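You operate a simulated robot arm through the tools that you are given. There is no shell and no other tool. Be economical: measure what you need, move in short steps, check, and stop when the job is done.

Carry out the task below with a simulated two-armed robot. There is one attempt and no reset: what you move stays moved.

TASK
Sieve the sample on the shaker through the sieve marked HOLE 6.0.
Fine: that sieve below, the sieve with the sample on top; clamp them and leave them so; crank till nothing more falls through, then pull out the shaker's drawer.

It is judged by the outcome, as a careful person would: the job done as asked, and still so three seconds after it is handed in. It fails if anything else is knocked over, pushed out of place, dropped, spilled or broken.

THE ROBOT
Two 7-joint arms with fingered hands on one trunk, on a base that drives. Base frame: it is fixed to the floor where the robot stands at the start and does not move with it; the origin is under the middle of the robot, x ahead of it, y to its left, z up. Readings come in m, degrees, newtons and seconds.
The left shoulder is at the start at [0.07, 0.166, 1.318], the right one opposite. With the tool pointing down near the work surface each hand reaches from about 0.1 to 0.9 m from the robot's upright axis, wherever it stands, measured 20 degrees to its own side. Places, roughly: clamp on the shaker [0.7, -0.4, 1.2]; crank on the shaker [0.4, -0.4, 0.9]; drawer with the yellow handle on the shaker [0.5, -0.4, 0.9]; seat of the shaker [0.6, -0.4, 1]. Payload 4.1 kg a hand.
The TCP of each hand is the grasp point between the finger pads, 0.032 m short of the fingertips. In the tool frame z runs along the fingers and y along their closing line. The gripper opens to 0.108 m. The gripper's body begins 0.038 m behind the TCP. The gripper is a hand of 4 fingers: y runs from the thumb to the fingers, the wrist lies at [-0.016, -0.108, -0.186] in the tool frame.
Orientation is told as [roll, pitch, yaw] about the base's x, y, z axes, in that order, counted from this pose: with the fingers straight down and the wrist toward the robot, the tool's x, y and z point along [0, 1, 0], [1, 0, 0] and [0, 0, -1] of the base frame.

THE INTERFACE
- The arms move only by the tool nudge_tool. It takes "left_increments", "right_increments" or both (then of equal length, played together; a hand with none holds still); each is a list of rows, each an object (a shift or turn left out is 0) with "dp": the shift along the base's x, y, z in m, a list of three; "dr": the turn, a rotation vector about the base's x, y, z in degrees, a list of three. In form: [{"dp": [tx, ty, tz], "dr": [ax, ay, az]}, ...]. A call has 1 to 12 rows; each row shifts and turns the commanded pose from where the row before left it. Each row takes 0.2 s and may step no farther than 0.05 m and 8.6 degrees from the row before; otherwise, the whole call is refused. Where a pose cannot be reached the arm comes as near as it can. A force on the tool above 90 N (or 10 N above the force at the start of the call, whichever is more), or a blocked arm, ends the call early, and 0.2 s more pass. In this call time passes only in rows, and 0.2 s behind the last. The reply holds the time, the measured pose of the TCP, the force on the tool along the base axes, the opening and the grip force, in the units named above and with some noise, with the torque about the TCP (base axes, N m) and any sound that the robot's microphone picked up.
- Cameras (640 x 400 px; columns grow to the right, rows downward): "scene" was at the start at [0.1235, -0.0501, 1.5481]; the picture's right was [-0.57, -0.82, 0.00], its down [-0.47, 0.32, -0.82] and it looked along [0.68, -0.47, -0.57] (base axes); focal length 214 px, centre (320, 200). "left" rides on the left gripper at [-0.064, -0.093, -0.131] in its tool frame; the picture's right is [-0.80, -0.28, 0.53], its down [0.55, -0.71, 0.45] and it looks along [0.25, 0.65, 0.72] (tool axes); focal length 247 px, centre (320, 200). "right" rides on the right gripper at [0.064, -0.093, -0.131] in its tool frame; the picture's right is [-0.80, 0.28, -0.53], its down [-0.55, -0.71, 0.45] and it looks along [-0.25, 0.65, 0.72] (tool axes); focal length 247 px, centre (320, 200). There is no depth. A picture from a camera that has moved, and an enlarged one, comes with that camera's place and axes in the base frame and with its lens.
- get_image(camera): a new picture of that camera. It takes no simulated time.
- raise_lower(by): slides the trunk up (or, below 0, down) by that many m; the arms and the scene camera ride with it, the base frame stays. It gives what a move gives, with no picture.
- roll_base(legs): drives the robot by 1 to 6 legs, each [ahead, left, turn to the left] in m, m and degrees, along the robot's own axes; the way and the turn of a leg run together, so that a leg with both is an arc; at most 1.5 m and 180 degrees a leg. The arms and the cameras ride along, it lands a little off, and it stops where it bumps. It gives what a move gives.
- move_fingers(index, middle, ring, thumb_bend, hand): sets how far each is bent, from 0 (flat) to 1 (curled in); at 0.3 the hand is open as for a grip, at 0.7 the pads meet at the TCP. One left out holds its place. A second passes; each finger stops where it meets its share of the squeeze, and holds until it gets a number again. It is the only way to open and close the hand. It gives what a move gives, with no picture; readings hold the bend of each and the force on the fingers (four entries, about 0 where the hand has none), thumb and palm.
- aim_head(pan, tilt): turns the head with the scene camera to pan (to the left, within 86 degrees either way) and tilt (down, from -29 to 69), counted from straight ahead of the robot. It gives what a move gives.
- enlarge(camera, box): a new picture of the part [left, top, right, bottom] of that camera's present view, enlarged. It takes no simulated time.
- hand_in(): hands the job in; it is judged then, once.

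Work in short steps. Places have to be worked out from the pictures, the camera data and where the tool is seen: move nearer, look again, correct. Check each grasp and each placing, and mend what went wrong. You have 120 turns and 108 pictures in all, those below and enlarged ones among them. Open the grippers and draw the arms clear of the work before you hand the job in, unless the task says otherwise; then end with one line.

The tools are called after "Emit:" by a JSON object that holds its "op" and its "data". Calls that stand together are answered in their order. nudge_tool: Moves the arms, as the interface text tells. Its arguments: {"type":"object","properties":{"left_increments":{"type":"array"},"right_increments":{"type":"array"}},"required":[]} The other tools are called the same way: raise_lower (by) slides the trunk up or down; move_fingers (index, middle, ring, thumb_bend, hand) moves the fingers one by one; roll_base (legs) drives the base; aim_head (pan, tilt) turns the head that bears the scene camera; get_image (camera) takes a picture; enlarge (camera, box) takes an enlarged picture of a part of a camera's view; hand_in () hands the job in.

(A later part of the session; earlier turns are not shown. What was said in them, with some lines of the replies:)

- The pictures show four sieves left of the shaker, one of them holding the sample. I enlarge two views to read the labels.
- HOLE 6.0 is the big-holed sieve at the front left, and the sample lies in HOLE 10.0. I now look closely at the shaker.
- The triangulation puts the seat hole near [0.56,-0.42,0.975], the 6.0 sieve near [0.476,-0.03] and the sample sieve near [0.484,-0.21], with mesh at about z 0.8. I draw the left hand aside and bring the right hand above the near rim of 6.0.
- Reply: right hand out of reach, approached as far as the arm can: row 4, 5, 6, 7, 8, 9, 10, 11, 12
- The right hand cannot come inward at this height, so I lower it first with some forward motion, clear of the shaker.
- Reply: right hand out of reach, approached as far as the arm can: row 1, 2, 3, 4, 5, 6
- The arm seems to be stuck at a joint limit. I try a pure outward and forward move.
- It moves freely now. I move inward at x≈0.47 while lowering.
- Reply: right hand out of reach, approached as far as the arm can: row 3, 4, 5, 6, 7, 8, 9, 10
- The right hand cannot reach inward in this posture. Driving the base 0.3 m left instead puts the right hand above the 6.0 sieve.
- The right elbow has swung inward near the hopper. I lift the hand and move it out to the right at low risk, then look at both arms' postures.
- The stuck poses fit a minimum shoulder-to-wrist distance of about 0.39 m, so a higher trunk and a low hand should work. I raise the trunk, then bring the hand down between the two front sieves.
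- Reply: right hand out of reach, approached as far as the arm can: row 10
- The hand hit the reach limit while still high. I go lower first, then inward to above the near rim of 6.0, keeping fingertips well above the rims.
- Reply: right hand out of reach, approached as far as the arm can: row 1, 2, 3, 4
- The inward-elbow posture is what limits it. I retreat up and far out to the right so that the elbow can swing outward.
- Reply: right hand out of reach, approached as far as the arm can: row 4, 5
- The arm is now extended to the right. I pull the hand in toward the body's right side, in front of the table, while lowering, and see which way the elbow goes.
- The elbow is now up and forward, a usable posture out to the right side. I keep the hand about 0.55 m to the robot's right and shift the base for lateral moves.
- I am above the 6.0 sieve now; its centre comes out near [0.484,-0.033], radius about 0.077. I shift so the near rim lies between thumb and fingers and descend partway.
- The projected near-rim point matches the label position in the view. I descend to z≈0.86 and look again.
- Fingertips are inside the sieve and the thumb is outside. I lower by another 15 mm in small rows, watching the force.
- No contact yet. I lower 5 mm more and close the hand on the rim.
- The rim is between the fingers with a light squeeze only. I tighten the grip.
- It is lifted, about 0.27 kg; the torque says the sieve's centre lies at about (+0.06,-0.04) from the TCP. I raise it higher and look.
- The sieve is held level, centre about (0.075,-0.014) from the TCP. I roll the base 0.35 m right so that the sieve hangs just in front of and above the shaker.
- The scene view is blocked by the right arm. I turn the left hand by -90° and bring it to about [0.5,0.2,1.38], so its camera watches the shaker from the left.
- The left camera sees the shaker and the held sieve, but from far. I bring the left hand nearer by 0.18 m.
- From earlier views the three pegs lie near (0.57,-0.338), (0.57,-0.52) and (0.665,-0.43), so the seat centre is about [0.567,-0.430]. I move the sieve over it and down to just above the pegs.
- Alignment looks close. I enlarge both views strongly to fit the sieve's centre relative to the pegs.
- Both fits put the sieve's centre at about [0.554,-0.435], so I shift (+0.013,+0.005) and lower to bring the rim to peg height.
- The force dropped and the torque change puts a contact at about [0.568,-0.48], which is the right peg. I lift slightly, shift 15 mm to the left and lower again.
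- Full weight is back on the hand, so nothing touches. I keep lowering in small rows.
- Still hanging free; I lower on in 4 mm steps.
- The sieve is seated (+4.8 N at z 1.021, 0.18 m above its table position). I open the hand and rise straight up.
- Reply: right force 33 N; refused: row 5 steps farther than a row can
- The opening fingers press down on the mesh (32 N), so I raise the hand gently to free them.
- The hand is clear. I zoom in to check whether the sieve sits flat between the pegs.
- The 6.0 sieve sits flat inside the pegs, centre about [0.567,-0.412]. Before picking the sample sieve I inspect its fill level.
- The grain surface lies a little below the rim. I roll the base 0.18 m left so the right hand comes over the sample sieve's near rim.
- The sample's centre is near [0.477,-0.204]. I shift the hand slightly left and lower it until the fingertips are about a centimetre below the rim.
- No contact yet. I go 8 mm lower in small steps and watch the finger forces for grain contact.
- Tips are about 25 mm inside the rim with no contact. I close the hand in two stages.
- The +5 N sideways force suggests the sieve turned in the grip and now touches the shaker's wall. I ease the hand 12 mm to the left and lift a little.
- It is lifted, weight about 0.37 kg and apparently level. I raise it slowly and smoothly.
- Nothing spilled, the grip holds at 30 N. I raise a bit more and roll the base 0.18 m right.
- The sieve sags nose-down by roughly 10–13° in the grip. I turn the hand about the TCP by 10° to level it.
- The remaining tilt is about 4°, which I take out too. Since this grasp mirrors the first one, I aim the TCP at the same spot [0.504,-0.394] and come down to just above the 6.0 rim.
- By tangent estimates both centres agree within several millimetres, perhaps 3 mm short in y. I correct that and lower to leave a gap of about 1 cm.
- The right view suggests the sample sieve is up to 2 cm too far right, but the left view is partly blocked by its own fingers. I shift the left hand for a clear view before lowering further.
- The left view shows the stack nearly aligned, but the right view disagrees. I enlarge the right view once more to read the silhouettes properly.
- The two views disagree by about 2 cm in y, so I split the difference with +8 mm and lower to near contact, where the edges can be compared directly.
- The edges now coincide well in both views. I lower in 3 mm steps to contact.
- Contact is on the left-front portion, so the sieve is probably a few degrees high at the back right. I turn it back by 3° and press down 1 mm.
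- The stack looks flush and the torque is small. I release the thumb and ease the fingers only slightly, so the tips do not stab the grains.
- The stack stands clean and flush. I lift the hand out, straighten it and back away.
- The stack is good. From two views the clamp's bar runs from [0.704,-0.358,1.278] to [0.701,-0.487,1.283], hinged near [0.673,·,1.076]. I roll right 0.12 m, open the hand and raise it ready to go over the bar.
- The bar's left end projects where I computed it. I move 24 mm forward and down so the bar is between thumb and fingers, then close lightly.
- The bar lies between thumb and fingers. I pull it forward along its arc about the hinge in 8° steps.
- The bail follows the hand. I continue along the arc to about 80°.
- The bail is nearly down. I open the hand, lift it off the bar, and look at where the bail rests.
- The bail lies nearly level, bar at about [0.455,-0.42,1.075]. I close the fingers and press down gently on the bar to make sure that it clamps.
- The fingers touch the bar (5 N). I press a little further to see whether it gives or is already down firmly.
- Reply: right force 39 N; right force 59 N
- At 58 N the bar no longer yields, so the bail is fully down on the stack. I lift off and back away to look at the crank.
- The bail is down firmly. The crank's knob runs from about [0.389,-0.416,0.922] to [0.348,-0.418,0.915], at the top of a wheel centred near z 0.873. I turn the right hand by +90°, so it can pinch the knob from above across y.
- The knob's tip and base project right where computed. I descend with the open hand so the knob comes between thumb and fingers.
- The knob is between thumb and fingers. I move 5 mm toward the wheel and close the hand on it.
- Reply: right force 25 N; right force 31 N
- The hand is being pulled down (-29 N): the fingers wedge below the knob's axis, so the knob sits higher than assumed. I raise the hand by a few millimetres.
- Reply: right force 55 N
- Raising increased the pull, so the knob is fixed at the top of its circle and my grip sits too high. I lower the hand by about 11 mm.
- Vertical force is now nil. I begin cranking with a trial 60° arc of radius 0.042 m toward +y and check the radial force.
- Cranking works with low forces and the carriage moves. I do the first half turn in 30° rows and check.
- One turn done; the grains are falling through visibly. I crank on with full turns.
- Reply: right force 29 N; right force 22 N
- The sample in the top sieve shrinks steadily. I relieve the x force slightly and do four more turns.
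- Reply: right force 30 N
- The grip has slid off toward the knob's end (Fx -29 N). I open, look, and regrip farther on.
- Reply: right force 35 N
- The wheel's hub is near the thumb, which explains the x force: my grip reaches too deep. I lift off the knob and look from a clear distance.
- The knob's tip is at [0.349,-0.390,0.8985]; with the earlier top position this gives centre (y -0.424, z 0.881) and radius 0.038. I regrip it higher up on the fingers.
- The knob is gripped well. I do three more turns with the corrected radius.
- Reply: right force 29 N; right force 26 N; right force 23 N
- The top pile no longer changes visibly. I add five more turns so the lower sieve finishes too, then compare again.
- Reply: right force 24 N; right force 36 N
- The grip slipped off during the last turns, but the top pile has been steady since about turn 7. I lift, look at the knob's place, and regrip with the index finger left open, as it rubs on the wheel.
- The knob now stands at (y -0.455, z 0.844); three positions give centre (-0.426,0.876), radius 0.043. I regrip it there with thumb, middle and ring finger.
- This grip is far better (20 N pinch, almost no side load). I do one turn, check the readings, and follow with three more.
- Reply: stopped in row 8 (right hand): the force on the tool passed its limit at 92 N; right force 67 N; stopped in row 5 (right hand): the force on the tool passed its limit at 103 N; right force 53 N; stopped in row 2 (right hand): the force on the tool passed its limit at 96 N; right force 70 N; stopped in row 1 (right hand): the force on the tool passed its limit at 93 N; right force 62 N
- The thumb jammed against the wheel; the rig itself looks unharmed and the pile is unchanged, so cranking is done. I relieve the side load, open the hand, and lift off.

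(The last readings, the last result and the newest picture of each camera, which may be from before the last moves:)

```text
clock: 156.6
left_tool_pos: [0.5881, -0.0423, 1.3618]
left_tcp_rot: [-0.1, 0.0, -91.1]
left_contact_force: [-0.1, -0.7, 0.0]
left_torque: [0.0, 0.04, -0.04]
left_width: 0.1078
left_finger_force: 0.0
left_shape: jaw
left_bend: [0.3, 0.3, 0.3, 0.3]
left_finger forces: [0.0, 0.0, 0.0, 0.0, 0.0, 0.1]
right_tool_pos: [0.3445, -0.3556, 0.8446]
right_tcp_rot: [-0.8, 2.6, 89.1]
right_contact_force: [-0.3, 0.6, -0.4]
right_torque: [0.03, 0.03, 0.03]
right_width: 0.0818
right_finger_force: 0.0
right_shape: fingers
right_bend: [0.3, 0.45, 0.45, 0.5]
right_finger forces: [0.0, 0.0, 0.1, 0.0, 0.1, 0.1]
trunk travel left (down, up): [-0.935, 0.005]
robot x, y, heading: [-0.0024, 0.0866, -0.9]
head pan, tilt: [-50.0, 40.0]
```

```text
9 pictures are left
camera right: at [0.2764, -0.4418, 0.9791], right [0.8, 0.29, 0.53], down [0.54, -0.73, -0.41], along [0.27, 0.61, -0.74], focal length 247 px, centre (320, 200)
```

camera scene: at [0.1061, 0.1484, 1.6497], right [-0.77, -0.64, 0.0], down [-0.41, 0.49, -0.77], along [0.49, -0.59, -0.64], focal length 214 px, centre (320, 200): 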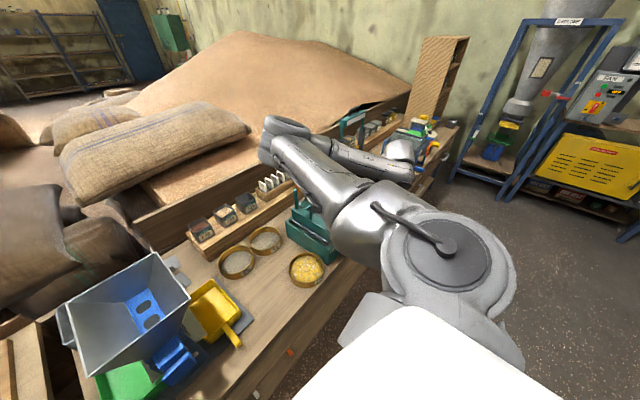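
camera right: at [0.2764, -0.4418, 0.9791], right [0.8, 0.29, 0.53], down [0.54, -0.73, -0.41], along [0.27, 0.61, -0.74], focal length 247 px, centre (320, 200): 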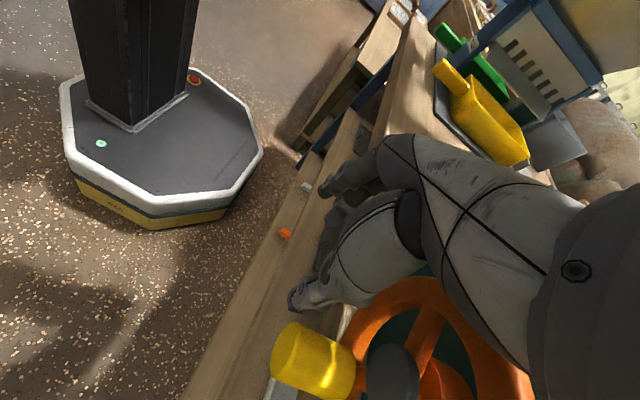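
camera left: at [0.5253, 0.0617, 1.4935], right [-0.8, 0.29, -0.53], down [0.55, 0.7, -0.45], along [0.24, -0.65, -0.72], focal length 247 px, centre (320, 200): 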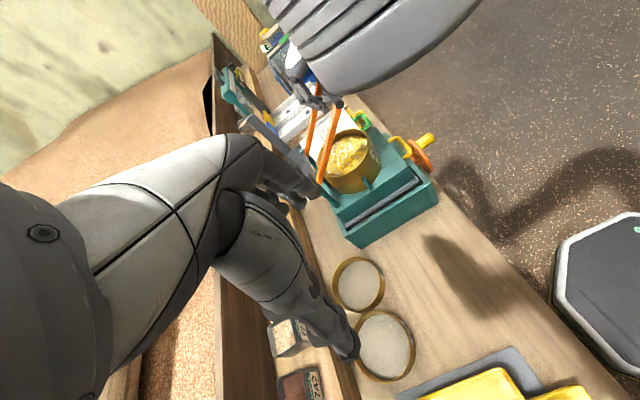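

The hand is free and the knob clear below it. I lift straight up, then turn the hand back to yaw 0 in front of the shaker.

Emit:
{"op": "nudge_tool", "data": {"right_increments": [{"dp": [-0.01, 0, 0.03]}, {"dp": [-0.005, -0.01, 0.045]}, {"dp": [0, -0.02, 0.045]}, {"dp": [0, -0.02, 0.045]}, {"dp": [0, -0.02, 0.045]}, {"dp": [0, -0.01, 0.045]}]}}

Emit:
{"op": "move_fingers", "data": {"hand": "right", "index": 1, "middle": 0.47, "ring": 1, "thumb_bend": 0.3}}

Emit:
{"op": "nudge_tool", "data": {"right_increments": [{"dr": [0, 0, -8.4]}, {"dr": [0, 0, -8.4]}, {"dr": [0, 0, -8.4]}, {"dr": [0, 0, -8.4]}, {"dr": [0, 0, -8.4]}, {"dr": [0, 0, -8.4]}, {"dr": [0, 0, -8.4]}, {"dr": [0, 0, -8.4]}, {"dr": [0, 0, -8.4]}, {"dr": [0, 0, -8.4]}, {"dr": [0, 0, -5]}]}}

Emit:
{"op": "nudge_tool", "data": {"right_increments": [{"dr": [0, -7.5, 0]}, {"dr": [0, -7.5, 0]}, {"dr": [0, -7.5, 0]}, {"dr": [0, -7.5, 0]}, {"dp": [0, 0, 0]}]}}

Emit:
{"op": "get_image", "data": {"camera": "right"}}

```text
clock: 158.0
left_tool_pos: [0.5861, -0.0406, 1.3608]
left_tcp_rot: [-0.2, -0.1, -90.9]
left_contact_force: [-0.2, -0.5, -0.4]
left_torque: [-0.01, 0.05, 0.02]
left_width: 0.1077
left_finger_force: 0.0
left_shape: jaw
left_bend: [0.3, 0.3, 0.3, 0.3]
left_finger forces: [0.0, 0.1, 0.0, 0.0, 0.0, 0.0]
right_tool_pos: [0.3279, -0.433, 1.1021]
right_tcp_rot: [-0.8, 2.7, 88.9]
right_contact_force: [-1.1, 0.1, 1.0]
right_torque: [-0.01, 0.01, 0.02]
right_width: 0.0818
right_finger_force: 0.0
right_shape: fingers
right_bend: [0.3, 0.45, 0.45, 0.5]
right_finger forces: [0.1, 0.0, 0.0, 0.0, 0.1, 0.0]
trunk travel left (down, up): [-0.935, 0.005]
robot x, y, heading: [0.0016, 0.0888, -1.2]
head pan, tilt: [-50.0, 40.0]
```

```text
clock: 159.0
left_tool_pos: [0.5872, -0.042, 1.3606]
left_tcp_rot: [-0.1, 0.0, -90.8]
left_contact_force: [0.3, -0.3, -0.4]
left_torque: [0.0, 0.0, -0.04]
left_width: 0.1074
left_finger_force: 0.1
left_shape: jaw
left_bend: [0.3, 0.3, 0.3, 0.3]
left_finger forces: [0.0, 0.0, 0.0, 0.0, 0.0, 0.0]
right_tool_pos: [0.3287, -0.433, 1.1006]
right_tcp_rot: [-0.8, 2.7, 89.0]
right_contact_force: [-0.3, 0.0, -0.1]
right_torque: [0.02, 0.04, 0.01]
right_width: 0.0707
right_finger_force: 0.0
right_shape: fingers
right_bend: [1.0, 0.47, 1.0, 0.3]
right_finger forces: [0.0, 0.0, 0.0, 0.0, 0.1, 0.0]
trunk travel left (down, up): [-0.935, 0.005]
robot x, y, heading: [-0.0007, 0.0867, -0.9]
head pan, tilt: [-50.0, 40.0]
```

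```text
clock: 161.4
left_tool_pos: [0.5876, -0.0412, 1.3611]
left_tcp_rot: [-0.1, 0.0, -90.9]
left_contact_force: [0.5, 0.1, -0.6]
left_torque: [-0.02, 0.0, -0.01]
left_width: 0.1077
left_finger_force: 0.1
left_shape: jaw
left_bend: [0.3, 0.3, 0.3, 0.3]
left_finger forces: [0.1, 0.1, 0.0, 0.1, 0.1, 0.0]
right_tool_pos: [0.3308, -0.4353, 1.1011]
right_tcp_rot: [-0.8, 2.8, -0.2]
right_contact_force: [-0.5, 0.5, 0.3]
right_torque: [-0.01, 0.01, -0.03]
right_width: 0.0708
right_finger_force: 0.1
right_shape: fingers
right_bend: [1.0, 0.47, 1.0, 0.3]
right_finger forces: [0.1, 0.0, 0.0, 0.0, 0.1, 0.0]
trunk travel left (down, up): [-0.935, 0.005]
robot x, y, heading: [0.0008, 0.0859, -0.7]
head pan, tilt: [-50.0, 40.0]
```

```text
clock: 162.6
left_tool_pos: [0.5877, -0.0413, 1.3611]
left_tcp_rot: [-0.1, -0.1, -91.0]
left_contact_force: [-0.4, 0.4, -0.6]
left_torque: [0.02, 0.0, 0.02]
left_width: 0.1077
left_finger_force: 0.1
left_shape: jaw
left_bend: [0.3, 0.3, 0.3, 0.3]
left_finger forces: [0.0, 0.1, 0.0, 0.1, 0.1, 0.0]
right_tool_pos: [0.3598, -0.4885, 1.1824]
right_tcp_rot: [-0.8, -27.2, 0.1]
right_contact_force: [-0.1, 0.3, 0.4]
right_torque: [0.0, 0.0, -0.02]
right_width: 0.071
right_finger_force: 0.1
right_shape: fingers
right_bend: [1.0, 0.47, 1.0, 0.3]
right_finger forces: [0.0, 0.1, 0.1, 0.0, 0.1, 0.1]
right hand out of reach, approached as far as the arm can: row 2, 3, 4
trunk travel left (down, up): [-0.935, 0.005]
robot x, y, heading: [-0.0017, 0.0864, -1.0]
head pan, tilt: [-50.0, 40.0]
```

```text
8 pictures are left
camera right: at [0.2166, -0.4237, 1.2562], right [0.0, -0.79, 0.61], down [-0.43, -0.56, -0.71], along [0.9, -0.26, -0.34], focal length 247 px, centre (320, 200)
```

right: 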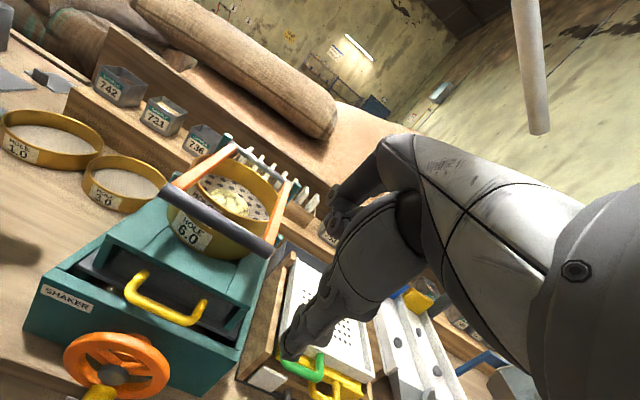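

The view shows the handle well: bar centre about [0.42,-0.425,0.95], with 2.5 cm of gap behind it. I lower the tilted hand toward it, staying in front first.

Emit:
{"op": "nudge_tool", "data": {"right_increments": [{"dp": [0.003, 0.0, -0.04]}, {"dp": [0.003, 0.01, -0.04]}, {"dp": [0.003, 0.02, -0.04]}, {"dp": [0.003, 0.02, -0.04]}, {"dp": [0.003, 0.013, -0.02]}]}}

```text
clock: 163.8
left_tool_pos: [0.5871, -0.04, 1.3602]
left_tcp_rot: [-0.1, 0.1, -91.0]
left_contact_force: [0.2, -1.2, 0.0]
left_torque: [-0.02, 0.0, 0.02]
left_width: 0.1077
left_finger_force: 0.0
left_shape: jaw
left_bend: [0.3, 0.3, 0.3, 0.3]
left_finger forces: [0.1, 0.0, 0.0, 0.0, 0.1, 0.0]
right_tool_pos: [0.3614, -0.4902, 1.1804]
right_tcp_rot: [-0.8, -27.0, 0.0]
right_contact_force: [-0.8, 1.0, 0.2]
right_torque: [-0.01, 0.0, -0.02]
right_width: 0.0708
right_finger_force: 0.0
right_shape: fingers
right_bend: [1.0, 0.47, 1.0, 0.3]
right_finger forces: [0.0, 0.0, 0.0, 0.0, 0.0, 0.0]
right hand out of reach, approached as far as the arm can: row 1, 2, 3, 4, 5
trunk travel left (down, up): [-0.935, 0.005]
robot x, y, heading: [0.0025, 0.0866, -0.8]
head pan, tilt: [-50.0, 40.0]
```

This posture is at its limit close to the body. I back the base by 0.18 m (and a little left) so the arm can work stretched farther out.

Emit:
{"op": "roll_base", "data": {"legs": [[-0.18, 0.06, 0.8]]}}

Emit:
{"op": "nudge_tool", "data": {"right_increments": [{"dp": [0.04, 0.0, 0]}, {"dp": [0.04, 0.0, -0.01]}, {"dp": [0.03, 0, -0.03]}, {"dp": [0.02, 0, -0.03]}]}}

```text
clock: 165.3
left_tool_pos: [0.4215, 0.0291, 1.359]
left_tcp_rot: [-0.3, 0.1, -90.1]
left_contact_force: [0.3, -0.1, -0.3]
left_torque: [0.03, 0.01, -0.03]
left_width: 0.1074
left_finger_force: 0.0
left_shape: jaw
left_bend: [0.3, 0.3, 0.3, 0.3]
left_finger forces: [0.0, 0.1, 0.0, 0.1, 0.0, 0.1]
right_tool_pos: [0.2022, -0.423, 1.1802]
right_tcp_rot: [-0.6, -26.9, 0.9]
right_contact_force: [0.0, 0.3, 0.1]
right_torque: [-0.05, 0.02, 0.01]
right_width: 0.0708
right_finger_force: 0.1
right_shape: fingers
right_bend: [1.0, 0.47, 1.0, 0.3]
right_finger forces: [0.0, 0.0, 0.0, 0.1, 0.0, 0.0]
trunk travel left (down, up): [-0.935, 0.005]
robot x, y, heading: [-0.1706, 0.1508, -0.1]
head pan, tilt: [-50.0, 40.0]
```

```text
clock: 166.3
left_tool_pos: [0.4181, 0.0297, 1.3604]
left_tcp_rot: [-0.2, -0.1, -90.1]
left_contact_force: [-0.4, 0.3, -0.2]
left_torque: [0.01, -0.01, 0.0]
left_width: 0.1078
left_finger_force: 0.0
left_shape: jaw
left_bend: [0.3, 0.3, 0.3, 0.3]
left_finger forces: [0.0, 0.0, 0.0, 0.1, 0.0, 0.0]
right_tool_pos: [0.3329, -0.4233, 1.1128]
right_tcp_rot: [-0.7, -27.1, 1.0]
right_contact_force: [0.0, -0.5, -0.7]
right_torque: [-0.01, -0.01, -0.01]
right_width: 0.071
right_finger_force: 0.1
right_shape: fingers
right_bend: [1.0, 0.47, 1.0, 0.3]
right_finger forces: [0.0, 0.0, 0.0, 0.0, 0.1, 0.0]
trunk travel left (down, up): [-0.935, 0.005]
robot x, y, heading: [-0.1663, 0.1494, -0.2]
head pan, tilt: [-50.0, 40.0]
```

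It moves freely again. I go to just above and in front of the handle and take a look.

Emit:
{"op": "nudge_tool", "data": {"right_increments": [{"dp": [0.02, 0, -0.04]}, {"dp": [0.015, -0.001, -0.03]}, {"dp": [0.007, 0, -0.02]}, {"dp": [0, 0, 0]}]}}

Emit:
{"op": "get_image", "data": {"camera": "right"}}

```text
clock: 167.3
left_tool_pos: [0.4177, 0.0305, 1.3606]
left_tcp_rot: [-0.2, 0.0, -90.1]
left_contact_force: [-0.5, -0.8, -0.4]
left_torque: [-0.05, -0.02, 0.02]
left_width: 0.1081
left_finger_force: 0.1
left_shape: jaw
left_bend: [0.3, 0.3, 0.3, 0.3]
left_finger forces: [0.0, 0.0, 0.0, 0.0, 0.0, 0.0]
right_tool_pos: [0.3741, -0.4529, 1.0583]
right_tcp_rot: [-0.5, -26.6, 1.1]
right_contact_force: [0.5, 0.4, 0.5]
right_torque: [0.01, -0.02, -0.01]
right_width: 0.071
right_finger_force: 0.1
right_shape: fingers
right_bend: [1.0, 0.47, 1.0, 0.3]
right_finger forces: [0.0, 0.1, 0.1, 0.0, 0.0, 0.1]
right hand out of reach, approached as far as the arm can: row 1, 2, 3
trunk travel left (down, up): [-0.935, 0.005]
robot x, y, heading: [-0.1721, 0.1488, -0.2]
head pan, tilt: [-50.0, 40.0]
```

```text
7 pictures are left
camera right: at [0.2309, -0.3922, 1.1339], right [0.03, -0.79, 0.61], down [-0.42, -0.56, -0.71], along [0.91, -0.24, -0.35], focal length 247 px, centre (320, 200)
```

right: 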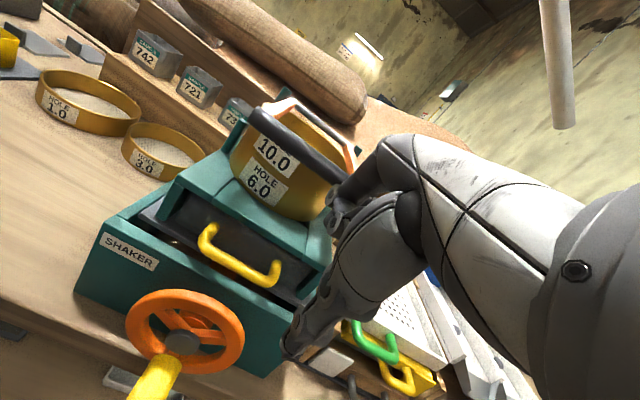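

Strong pitch is what hits the wrist limit. I reduce it to about -12°, open the middle finger more (bend 0.3) as a hook, and approach again.

Emit:
{"op": "nudge_tool", "data": {"right_increments": [{"dp": [-0.02, 0, 0.02], "dr": [0, 7.5, 0]}, {"dp": [-0.01, 0, 0], "dr": [0, 7, 0]}, {"dp": [0, 0, 0]}]}}

Emit:
{"op": "move_fingers", "data": {"hand": "right", "middle": 0.3}}

```text
clock: 168.1
left_tool_pos: [0.4198, 0.0295, 1.3593]
left_tcp_rot: [0.0, 0.0, -90.1]
left_contact_force: [-0.2, -0.1, 0.4]
left_torque: [-0.02, 0.0, 0.0]
left_width: 0.1077
left_finger_force: 0.1
left_shape: jaw
left_bend: [0.3, 0.3, 0.3, 0.3]
left_finger forces: [0.0, 0.0, 0.1, 0.0, 0.1, 0.0]
right_tool_pos: [0.3422, -0.454, 1.0784]
right_tcp_rot: [-0.4, -12.5, 0.8]
right_contact_force: [0.0, 0.7, -0.7]
right_torque: [0.01, 0.03, -0.01]
right_width: 0.0709
right_finger_force: 0.1
right_shape: fingers
right_bend: [1.0, 0.47, 1.0, 0.3]
right_finger forces: [0.1, 0.1, 0.0, 0.1, 0.1, 0.1]
trunk travel left (down, up): [-0.935, 0.005]
robot x, y, heading: [-0.1687, 0.1516, -0.2]
head pan, tilt: [-50.0, 40.0]
```

```text
clock: 169.1
left_tool_pos: [0.4177, 0.0294, 1.3613]
left_tcp_rot: [-0.1, 0.0, -90.0]
left_contact_force: [0.6, -0.3, 0.3]
left_torque: [0.05, 0.0, 0.0]
left_width: 0.1076
left_finger_force: 0.0
left_shape: jaw
left_bend: [0.3, 0.3, 0.3, 0.3]
left_finger forces: [0.0, 0.1, 0.0, 0.0, 0.0, 0.0]
right_tool_pos: [0.3428, -0.4528, 1.079]
right_tcp_rot: [-0.5, -12.5, 0.8]
right_contact_force: [-0.7, -0.5, 1.0]
right_torque: [0.0, 0.02, -0.03]
right_width: 0.071
right_finger_force: 0.1
right_shape: fingers
right_bend: [1.0, 0.3, 1.0, 0.3]
right_finger forces: [0.1, 0.0, 0.0, 0.2, 0.1, 0.0]
trunk travel left (down, up): [-0.935, 0.005]
robot x, y, heading: [-0.1696, 0.1483, -0.0]
head pan, tilt: [-50.0, 40.0]
```

Reachable now. I move to just in front of and above the handle and check with a picture.

Emit:
{"op": "nudge_tool", "data": {"right_increments": [{"dp": [0, 0.01, -0.03]}, {"dp": [0.005, 0.01, -0.025]}, {"dp": [0.005, 0.007, -0.018]}, {"dp": [0, 0, 0]}]}}

Emit:
{"op": "get_image", "data": {"camera": "right"}}

```text
clock: 170.1
left_tool_pos: [0.4181, 0.0296, 1.3606]
left_tcp_rot: [-0.1, 0.0, -90.2]
left_contact_force: [-1.0, -0.2, -0.8]
left_torque: [0.04, -0.03, 0.01]
left_width: 0.1075
left_finger_force: 0.1
left_shape: jaw
left_bend: [0.3, 0.3, 0.3, 0.3]
left_finger forces: [0.1, 0.0, 0.1, 0.0, 0.0, 0.1]
right_tool_pos: [0.353, -0.4246, 1.0071]
right_tcp_rot: [-0.6, -12.6, 1.0]
right_contact_force: [-0.1, 0.4, -0.4]
right_torque: [0.01, -0.02, -0.02]
right_width: 0.0709
right_finger_force: 0.1
right_shape: fingers
right_bend: [1.0, 0.3, 1.0, 0.3]
right_finger forces: [0.0, 0.0, 0.0, 0.0, 0.1, 0.0]
trunk travel left (down, up): [-0.935, 0.005]
robot x, y, heading: [-0.1733, 0.1504, -0.2]
head pan, tilt: [-50.0, 40.0]
```

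```text
6 pictures are left
camera right: at [0.2331, -0.3631, 1.1139], right [0.17, -0.79, 0.59], down [-0.58, -0.56, -0.59], along [0.79, -0.24, -0.56], focal length 247 px, centre (320, 200)
```

right: 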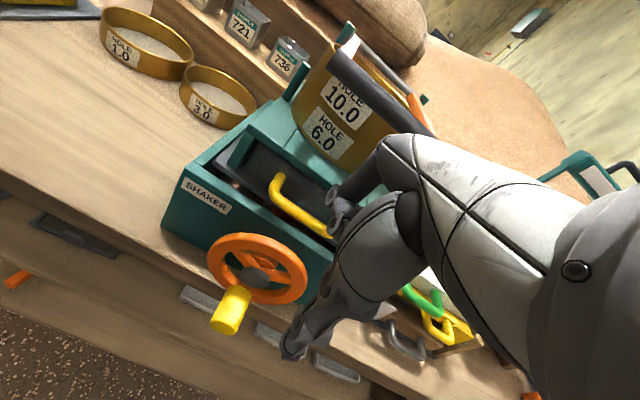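

The fingertip is right before the handle's middle. I move 25 mm forward over the bar and then down behind it in small steps.

Emit:
{"op": "nudge_tool", "data": {"right_increments": [{"dp": [0.012, 0.003, 0]}, {"dp": [0.0125, 0.002, 0]}, {"dp": [0, 0, -0.01]}, {"dp": [0, 0, -0.01]}]}}

Emit:
{"op": "nudge_tool", "data": {"right_increments": [{"dp": [0, 0, -0.008]}, {"dp": [0, 0, -0.008]}]}}

Emit:
{"op": "get_image", "data": {"camera": "right"}}

```text
clock: 171.1
left_tool_pos: [0.4171, 0.0303, 1.3608]
left_tcp_rot: [-0.1, -0.1, -90.1]
left_contact_force: [0.2, 0.3, 1.1]
left_torque: [0.0, -0.02, 0.02]
left_width: 0.1078
left_finger_force: 0.1
left_shape: jaw
left_bend: [0.3, 0.3, 0.3, 0.3]
left_finger forces: [0.0, 0.0, 0.0, 0.0, 0.0, 0.0]
right_tool_pos: [0.3775, -0.4227, 0.9861]
right_tcp_rot: [-0.6, -12.6, 0.8]
right_contact_force: [-2.1, -0.2, 0.5]
right_torque: [0.02, -0.05, -0.02]
right_width: 0.0711
right_finger_force: 0.5
right_shape: fingers
right_bend: [1.0, 0.31, 1.0, 0.3]
right_finger forces: [0.1, 1.5, 0.1, 0.1, 0.0, 0.0]
trunk travel left (down, up): [-0.935, 0.005]
robot x, y, heading: [-0.1703, 0.1445, -0.0]
head pan, tilt: [-50.0, 40.0]
```

```text
clock: 171.7
left_tool_pos: [0.4196, 0.0294, 1.3608]
left_tcp_rot: [-0.2, 0.1, -90.0]
left_contact_force: [-0.3, 0.6, -0.4]
left_torque: [0.02, 0.0, 0.01]
left_width: 0.108
left_finger_force: 0.0
left_shape: jaw
left_bend: [0.3, 0.3, 0.3, 0.3]
left_finger forces: [0.0, 0.1, 0.0, 0.0, 0.1, 0.0]
right_tool_pos: [0.3776, -0.4225, 0.9688]
right_tcp_rot: [-0.3, -12.5, 0.8]
right_contact_force: [-5.4, 0.0, 0.8]
right_torque: [-0.01, -0.08, 0.06]
right_width: 0.0708
right_finger_force: 2.6
right_shape: fingers
right_bend: [1.0, 0.33, 1.0, 0.3]
right_finger forces: [0.1, 5.3, 0.0, 0.1, 0.1, 0.1]
trunk travel left (down, up): [-0.935, 0.005]
robot x, y, heading: [-0.1724, 0.1486, -0.2]
head pan, tilt: [-50.0, 40.0]
```

```text
5 pictures are left
camera right: at [0.2584, -0.3593, 1.0759], right [0.17, -0.79, 0.59], down [-0.59, -0.56, -0.59], along [0.79, -0.24, -0.56], focal length 247 px, centre (320, 200)
```

right: 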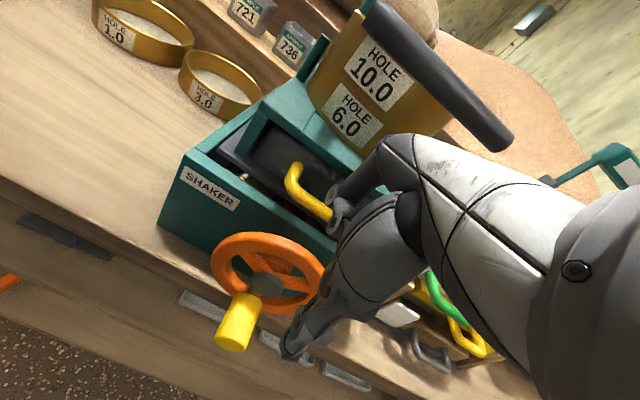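

The finger rests lightly against the drawer front (5 N), so it should be behind the bar. I go 8 mm lower and pull back gently, watching the force sign.

Emit:
{"op": "nudge_tool", "data": {"right_increments": [{"dp": [-0.003, 0, -0.005]}, {"dp": [0, 0, -0.006]}]}}

Emit:
{"op": "nudge_tool", "data": {"right_increments": [{"dp": [-0.008, 0, 0]}, {"dp": [-0.01, 0, 0]}]}}

```text
clock: 172.3
left_tool_pos: [0.4203, 0.0304, 1.3603]
left_tcp_rot: [-0.1, 0.0, -90.0]
left_contact_force: [0.5, -0.1, 1.1]
left_torque: [0.0, 0.01, 0.0]
left_width: 0.1074
left_finger_force: 0.0
left_shape: jaw
left_bend: [0.3, 0.3, 0.3, 0.3]
left_finger forces: [0.0, 0.1, 0.1, 0.1, 0.0, 0.0]
right_tool_pos: [0.3761, -0.4199, 0.9579]
right_tcp_rot: [-0.5, -12.6, 0.8]
right_contact_force: [0.0, -0.1, -0.3]
right_torque: [0.02, 0.03, 0.01]
right_width: 0.071
right_finger_force: 0.0
right_shape: fingers
right_bend: [1.0, 0.3, 1.0, 0.3]
right_finger forces: [0.0, 0.0, 0.0, 0.0, 0.1, 0.0]
trunk travel left (down, up): [-0.935, 0.005]
robot x, y, heading: [-0.1705, 0.1514, 0.1]
head pan, tilt: [-50.0, 40.0]
```

```text
clock: 172.9
left_tool_pos: [0.4187, 0.0304, 1.3611]
left_tcp_rot: [-0.1, 0.0, -90.1]
left_contact_force: [0.5, -0.2, 0.3]
left_torque: [-0.02, -0.01, 0.03]
left_width: 0.1076
left_finger_force: 0.0
left_shape: jaw
left_bend: [0.3, 0.3, 0.3, 0.3]
left_finger forces: [0.1, 0.0, 0.0, 0.0, 0.0, 0.1]
right_tool_pos: [0.3583, -0.4214, 0.9586]
right_tcp_rot: [-0.5, -12.6, 0.9]
right_contact_force: [2.3, 0.3, -0.9]
right_torque: [-0.01, 0.01, 0.02]
right_width: 0.071
right_finger_force: 0.7
right_shape: fingers
right_bend: [1.0, 0.29, 1.0, 0.3]
right_finger forces: [0.0, 2.4, 0.1, 0.0, 0.0, 0.0]
trunk travel left (down, up): [-0.935, 0.005]
robot x, y, heading: [-0.1702, 0.1478, -0.1]
head pan, tilt: [-50.0, 40.0]
```

Now the force is +2.3 N on the middle finger: it is hooked behind the bar. I pull the drawer out slowly.

Emit:
{"op": "nudge_tool", "data": {"right_increments": [{"dp": [-0.012, 0, 0]}, {"dp": [-0.012, 0, 0]}, {"dp": [-0.012, 0, 0]}, {"dp": [-0.012, 0, 0]}]}}

Emit:
{"op": "get_image", "data": {"camera": "right"}}

```text
clock: 173.9
left_tool_pos: [0.4179, 0.0308, 1.3616]
left_tcp_rot: [-0.2, 0.0, -90.1]
left_contact_force: [0.6, 0.0, -0.5]
left_torque: [0.0, 0.04, 0.01]
left_width: 0.1078
left_finger_force: 0.1
left_shape: jaw
left_bend: [0.3, 0.3, 0.3, 0.3]
left_finger forces: [0.1, 0.0, 0.0, 0.1, 0.0, 0.1]
right_tool_pos: [0.3078, -0.4224, 0.96]
right_tcp_rot: [-0.3, -12.5, 1.0]
right_contact_force: [1.0, 1.0, -0.7]
right_torque: [0.0, 0.03, 0.0]
right_width: 0.0709
right_finger_force: 0.1
right_shape: fingers
right_bend: [1.0, 0.29, 1.0, 0.3]
right_finger forces: [0.0, 0.9, 0.0, 0.1, 0.0, 0.0]
trunk travel left (down, up): [-0.935, 0.005]
robot x, y, heading: [-0.17, 0.1485, -0.2]
head pan, tilt: [-50.0, 40.0]
```

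```text
4 pictures are left
camera right: at [0.1881, -0.3591, 1.0681], right [0.17, -0.79, 0.59], down [-0.58, -0.56, -0.59], along [0.79, -0.24, -0.56], focal length 247 px, centre (320, 200)
```

right: 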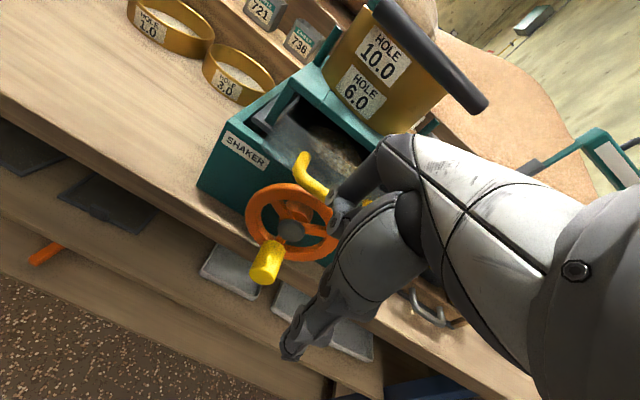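

The drawer slides out with fine material visible inside. I pull another 6 cm, carefully.

Emit:
{"op": "nudge_tool", "data": {"right_increments": [{"dp": [-0.012, 0, 0]}, {"dp": [-0.012, 0, 0]}, {"dp": [-0.012, 0, 0]}, {"dp": [-0.012, 0, 0]}, {"dp": [-0.01, 0, 0]}]}}

Emit:
{"op": "get_image", "data": {"camera": "right"}}

```text
clock: 175.1
left_tool_pos: [0.4186, 0.0305, 1.3621]
left_tcp_rot: [-0.1, 0.0, -90.1]
left_contact_force: [-0.6, 0.6, 0.7]
left_torque: [0.03, 0.02, 0.03]
left_width: 0.1077
left_finger_force: 0.0
left_shape: jaw
left_bend: [0.3, 0.3, 0.3, 0.3]
left_finger forces: [0.1, 0.1, 0.0, 0.0, 0.0, 0.0]
right_tool_pos: [0.2527, -0.4277, 0.9671]
right_tcp_rot: [-0.2, -12.3, 1.0]
right_contact_force: [1.2, 0.3, -0.6]
right_torque: [0.03, 0.03, 0.04]
right_width: 0.0709
right_finger_force: 0.1
right_shape: fingers
right_bend: [1.0, 0.29, 1.0, 0.3]
right_finger forces: [0.0, 0.8, 0.1, 0.0, 0.1, 0.1]
right hand out of reach, approached as far as the arm can: row 2, 3, 5
trunk travel left (down, up): [-0.935, 0.005]
robot x, y, heading: [-0.1708, 0.151, -0.2]
head pan, tilt: [-50.0, 40.0]
```

```text
3 pictures are left
camera right: at [0.132, -0.3661, 1.076], right [0.18, -0.79, 0.58], down [-0.58, -0.56, -0.59], along [0.79, -0.24, -0.56], focal length 247 px, centre (320, 200)
```

right: 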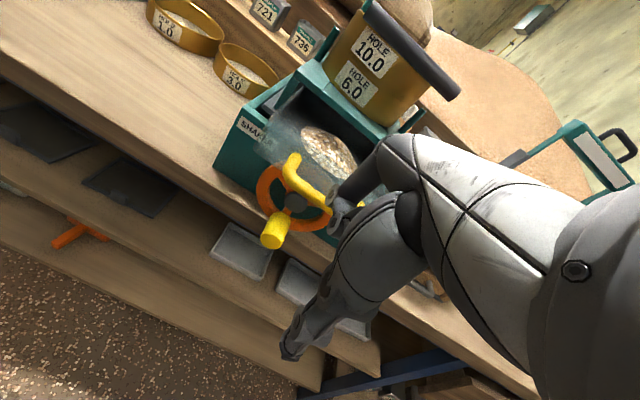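

The drawer is out about 11 cm with the fines in it and the stack still clamped above. I unload the finger, take out the pitch, and lift it out of the handle.

Emit:
{"op": "nudge_tool", "data": {"right_increments": [{"dp": [0.003, 0, 0.004], "dr": [0, 4, 0]}, {"dp": [0.003, 0, 0.005], "dr": [0, 4, 0]}, {"dp": [0.003, 0, 0.006], "dr": [0, 4, 0]}]}}

Emit:
{"op": "nudge_tool", "data": {"right_increments": [{"dp": [0, 0, 0.012]}, {"dp": [0, 0, 0.015]}]}}

```text
clock: 175.9
left_tool_pos: [0.4179, 0.0304, 1.3612]
left_tcp_rot: [-0.1, 0.0, -90.3]
left_contact_force: [0.3, -0.4, 0.4]
left_torque: [0.03, 0.02, 0.04]
left_width: 0.1077
left_finger_force: 0.1
left_shape: jaw
left_bend: [0.3, 0.3, 0.3, 0.3]
left_finger forces: [0.0, 0.1, 0.0, 0.0, 0.0, 0.0]
right_tool_pos: [0.2609, -0.4285, 0.9825]
right_tcp_rot: [-0.4, -0.5, 0.8]
right_contact_force: [0.1, -0.7, -0.6]
right_torque: [-0.02, 0.02, 0.0]
right_width: 0.0711
right_finger_force: 0.3
right_shape: fingers
right_bend: [1.0, 0.3, 1.0, 0.3]
right_finger forces: [0.0, 0.2, 0.0, 0.1, 0.0, 0.1]
trunk travel left (down, up): [-0.935, 0.005]
robot x, y, heading: [-0.17, 0.1482, -0.3]
head pan, tilt: [-50.0, 40.0]
```

```text
clock: 176.5
left_tool_pos: [0.4174, 0.033, 1.3619]
left_tcp_rot: [-0.1, 0.0, -90.1]
left_contact_force: [-0.1, -0.4, 0.0]
left_torque: [-0.02, 0.01, -0.01]
left_width: 0.1079
left_finger_force: 0.1
left_shape: jaw
left_bend: [0.3, 0.3, 0.3, 0.3]
left_finger forces: [0.1, 0.1, 0.0, 0.1, 0.0, 0.0]
right_tool_pos: [0.2613, -0.4276, 1.0102]
right_tcp_rot: [-0.4, -0.7, 0.7]
right_contact_force: [-0.3, -0.9, 0.0]
right_torque: [0.03, 0.01, -0.02]
right_width: 0.0706
right_finger_force: 0.0
right_shape: fingers
right_bend: [1.0, 0.3, 1.0, 0.3]
right_finger forces: [0.0, 0.0, 0.0, 0.1, 0.0, 0.0]
trunk travel left (down, up): [-0.935, 0.005]
robot x, y, heading: [-0.1718, 0.1467, -0.0]
head pan, tilt: [-50.0, 40.0]
```

No load on the hand. I lift a bit more, back the base away, open the hand and check the result.

Emit:
{"op": "nudge_tool", "data": {"right_increments": [{"dp": [0, 0, 0.02]}, {"dp": [0, 0, 0.02]}]}}

Emit:
{"op": "roll_base", "data": {"legs": [[-0.2, 0, 0]]}}

Emit:
{"op": "move_fingers", "data": {"hand": "right", "index": 0.3, "middle": 0.3, "ring": 0.3, "thumb_bend": 0.3}}

Emit:
{"op": "enlarge", "data": {"camera": "right", "box": [160, 0, 440, 240]}}

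```text
clock: 177.1
left_tool_pos: [0.4182, 0.0308, 1.3608]
left_tcp_rot: [-0.1, 0.0, -90.2]
left_contact_force: [-0.3, 0.1, 0.3]
left_torque: [0.0, 0.02, -0.02]
left_width: 0.1076
left_finger_force: 0.1
left_shape: jaw
left_bend: [0.3, 0.3, 0.3, 0.3]
left_finger forces: [0.0, 0.0, 0.1, 0.0, 0.0, 0.0]
right_tool_pos: [0.2627, -0.4291, 1.0507]
right_tcp_rot: [-0.4, -0.6, 0.8]
right_contact_force: [-0.7, 0.4, 0.4]
right_torque: [0.01, 0.0, -0.01]
right_width: 0.0708
right_finger_force: 0.0
right_shape: fingers
right_bend: [1.0, 0.3, 1.0, 0.3]
right_finger forces: [0.0, 0.0, 0.1, 0.1, 0.0, 0.0]
trunk travel left (down, up): [-0.935, 0.005]
robot x, y, heading: [-0.1723, 0.1492, -0.2]
head pan, tilt: [-50.0, 40.0]
```

```text
clock: 178.7
left_tool_pos: [0.2156, 0.0316, 1.3592]
left_tcp_rot: [-0.3, 0.0, -90.0]
left_contact_force: [0.1, -0.2, 0.1]
left_torque: [0.02, 0.02, 0.01]
left_width: 0.1075
left_finger_force: 0.0
left_shape: jaw
left_bend: [0.3, 0.3, 0.3, 0.3]
left_finger forces: [0.1, 0.0, 0.1, 0.0, 0.1, 0.0]
right_tool_pos: [0.0597, -0.4288, 1.0489]
right_tcp_rot: [-0.3, -0.4, 0.8]
right_contact_force: [0.0, 0.5, -0.3]
right_torque: [0.02, 0.03, 0.0]
right_width: 0.0712
right_finger_force: 0.0
right_shape: fingers
right_bend: [1.0, 0.3, 1.0, 0.3]
right_finger forces: [0.0, 0.0, 0.0, 0.0, 0.0, 0.0]
trunk travel left (down, up): [-0.935, 0.005]
robot x, y, heading: [-0.3747, 0.1476, -0.1]
head pan, tilt: [-50.0, 40.0]
```

```text
clock: 179.7
left_tool_pos: [0.2115, 0.0317, 1.3605]
left_tcp_rot: [-0.2, 0.0, -90.0]
left_contact_force: [-0.3, -0.8, -0.4]
left_torque: [0.02, 0.03, -0.02]
left_width: 0.108
left_finger_force: 0.0
left_shape: jaw
left_bend: [0.3, 0.3, 0.3, 0.3]
left_finger forces: [0.0, 0.1, 0.0, 0.1, 0.0, 0.0]
right_tool_pos: [0.0572, -0.4286, 1.0494]
right_tcp_rot: [-0.3, -0.6, 0.9]
right_contact_force: [0.2, 0.7, 0.1]
right_torque: [0.02, 0.01, 0.02]
right_width: 0.1082
right_finger_force: 0.0
right_shape: fingers
right_bend: [0.3, 0.3, 0.3, 0.3]
right_finger forces: [0.0, 0.0, 0.1, 0.0, 0.0, 0.1]
trunk travel left (down, up): [-0.935, 0.005]
robot x, y, heading: [-0.3767, 0.1493, -0.3]
head pan, tilt: [-50.0, 40.0]
```

```text
1.67 times, centred on (300, 120) of right
camera zoom: at [-0.0384, -0.366, 1.1795], right [0.29, -0.79, 0.54], down [-0.69, -0.56, -0.45], along [0.66, -0.24, -0.71], focal length 412 px, centre (353, 333)
```

zoom: 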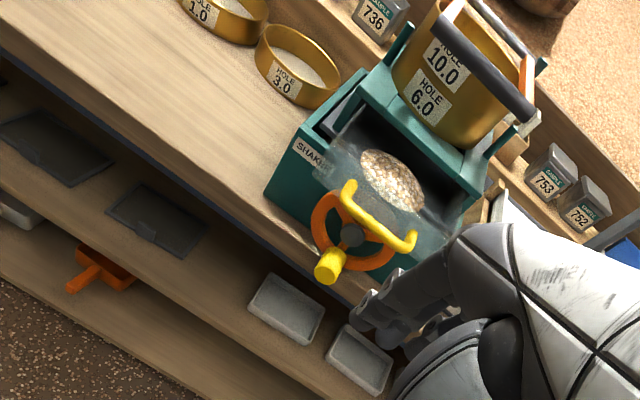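

The view shows the stack clamped (10.0 on 6.0), the drawer out with the fines in it, and both hands clear and open. I hand the job in.

Emit:
{"op": "hand_in", "data": {}}

```text
The job is handed in.
```

The job is handed in: the sample was sieved through HOLE 6.0, the stack is left clamped with HOLE 10.0 on top, and the drawer is pulled out about 11 cm with the fines in it. I cranked roughly a dozen turns, until the pile in the top sieve stopped changing; I could not see into the lower sieve to confirm it had finished too.
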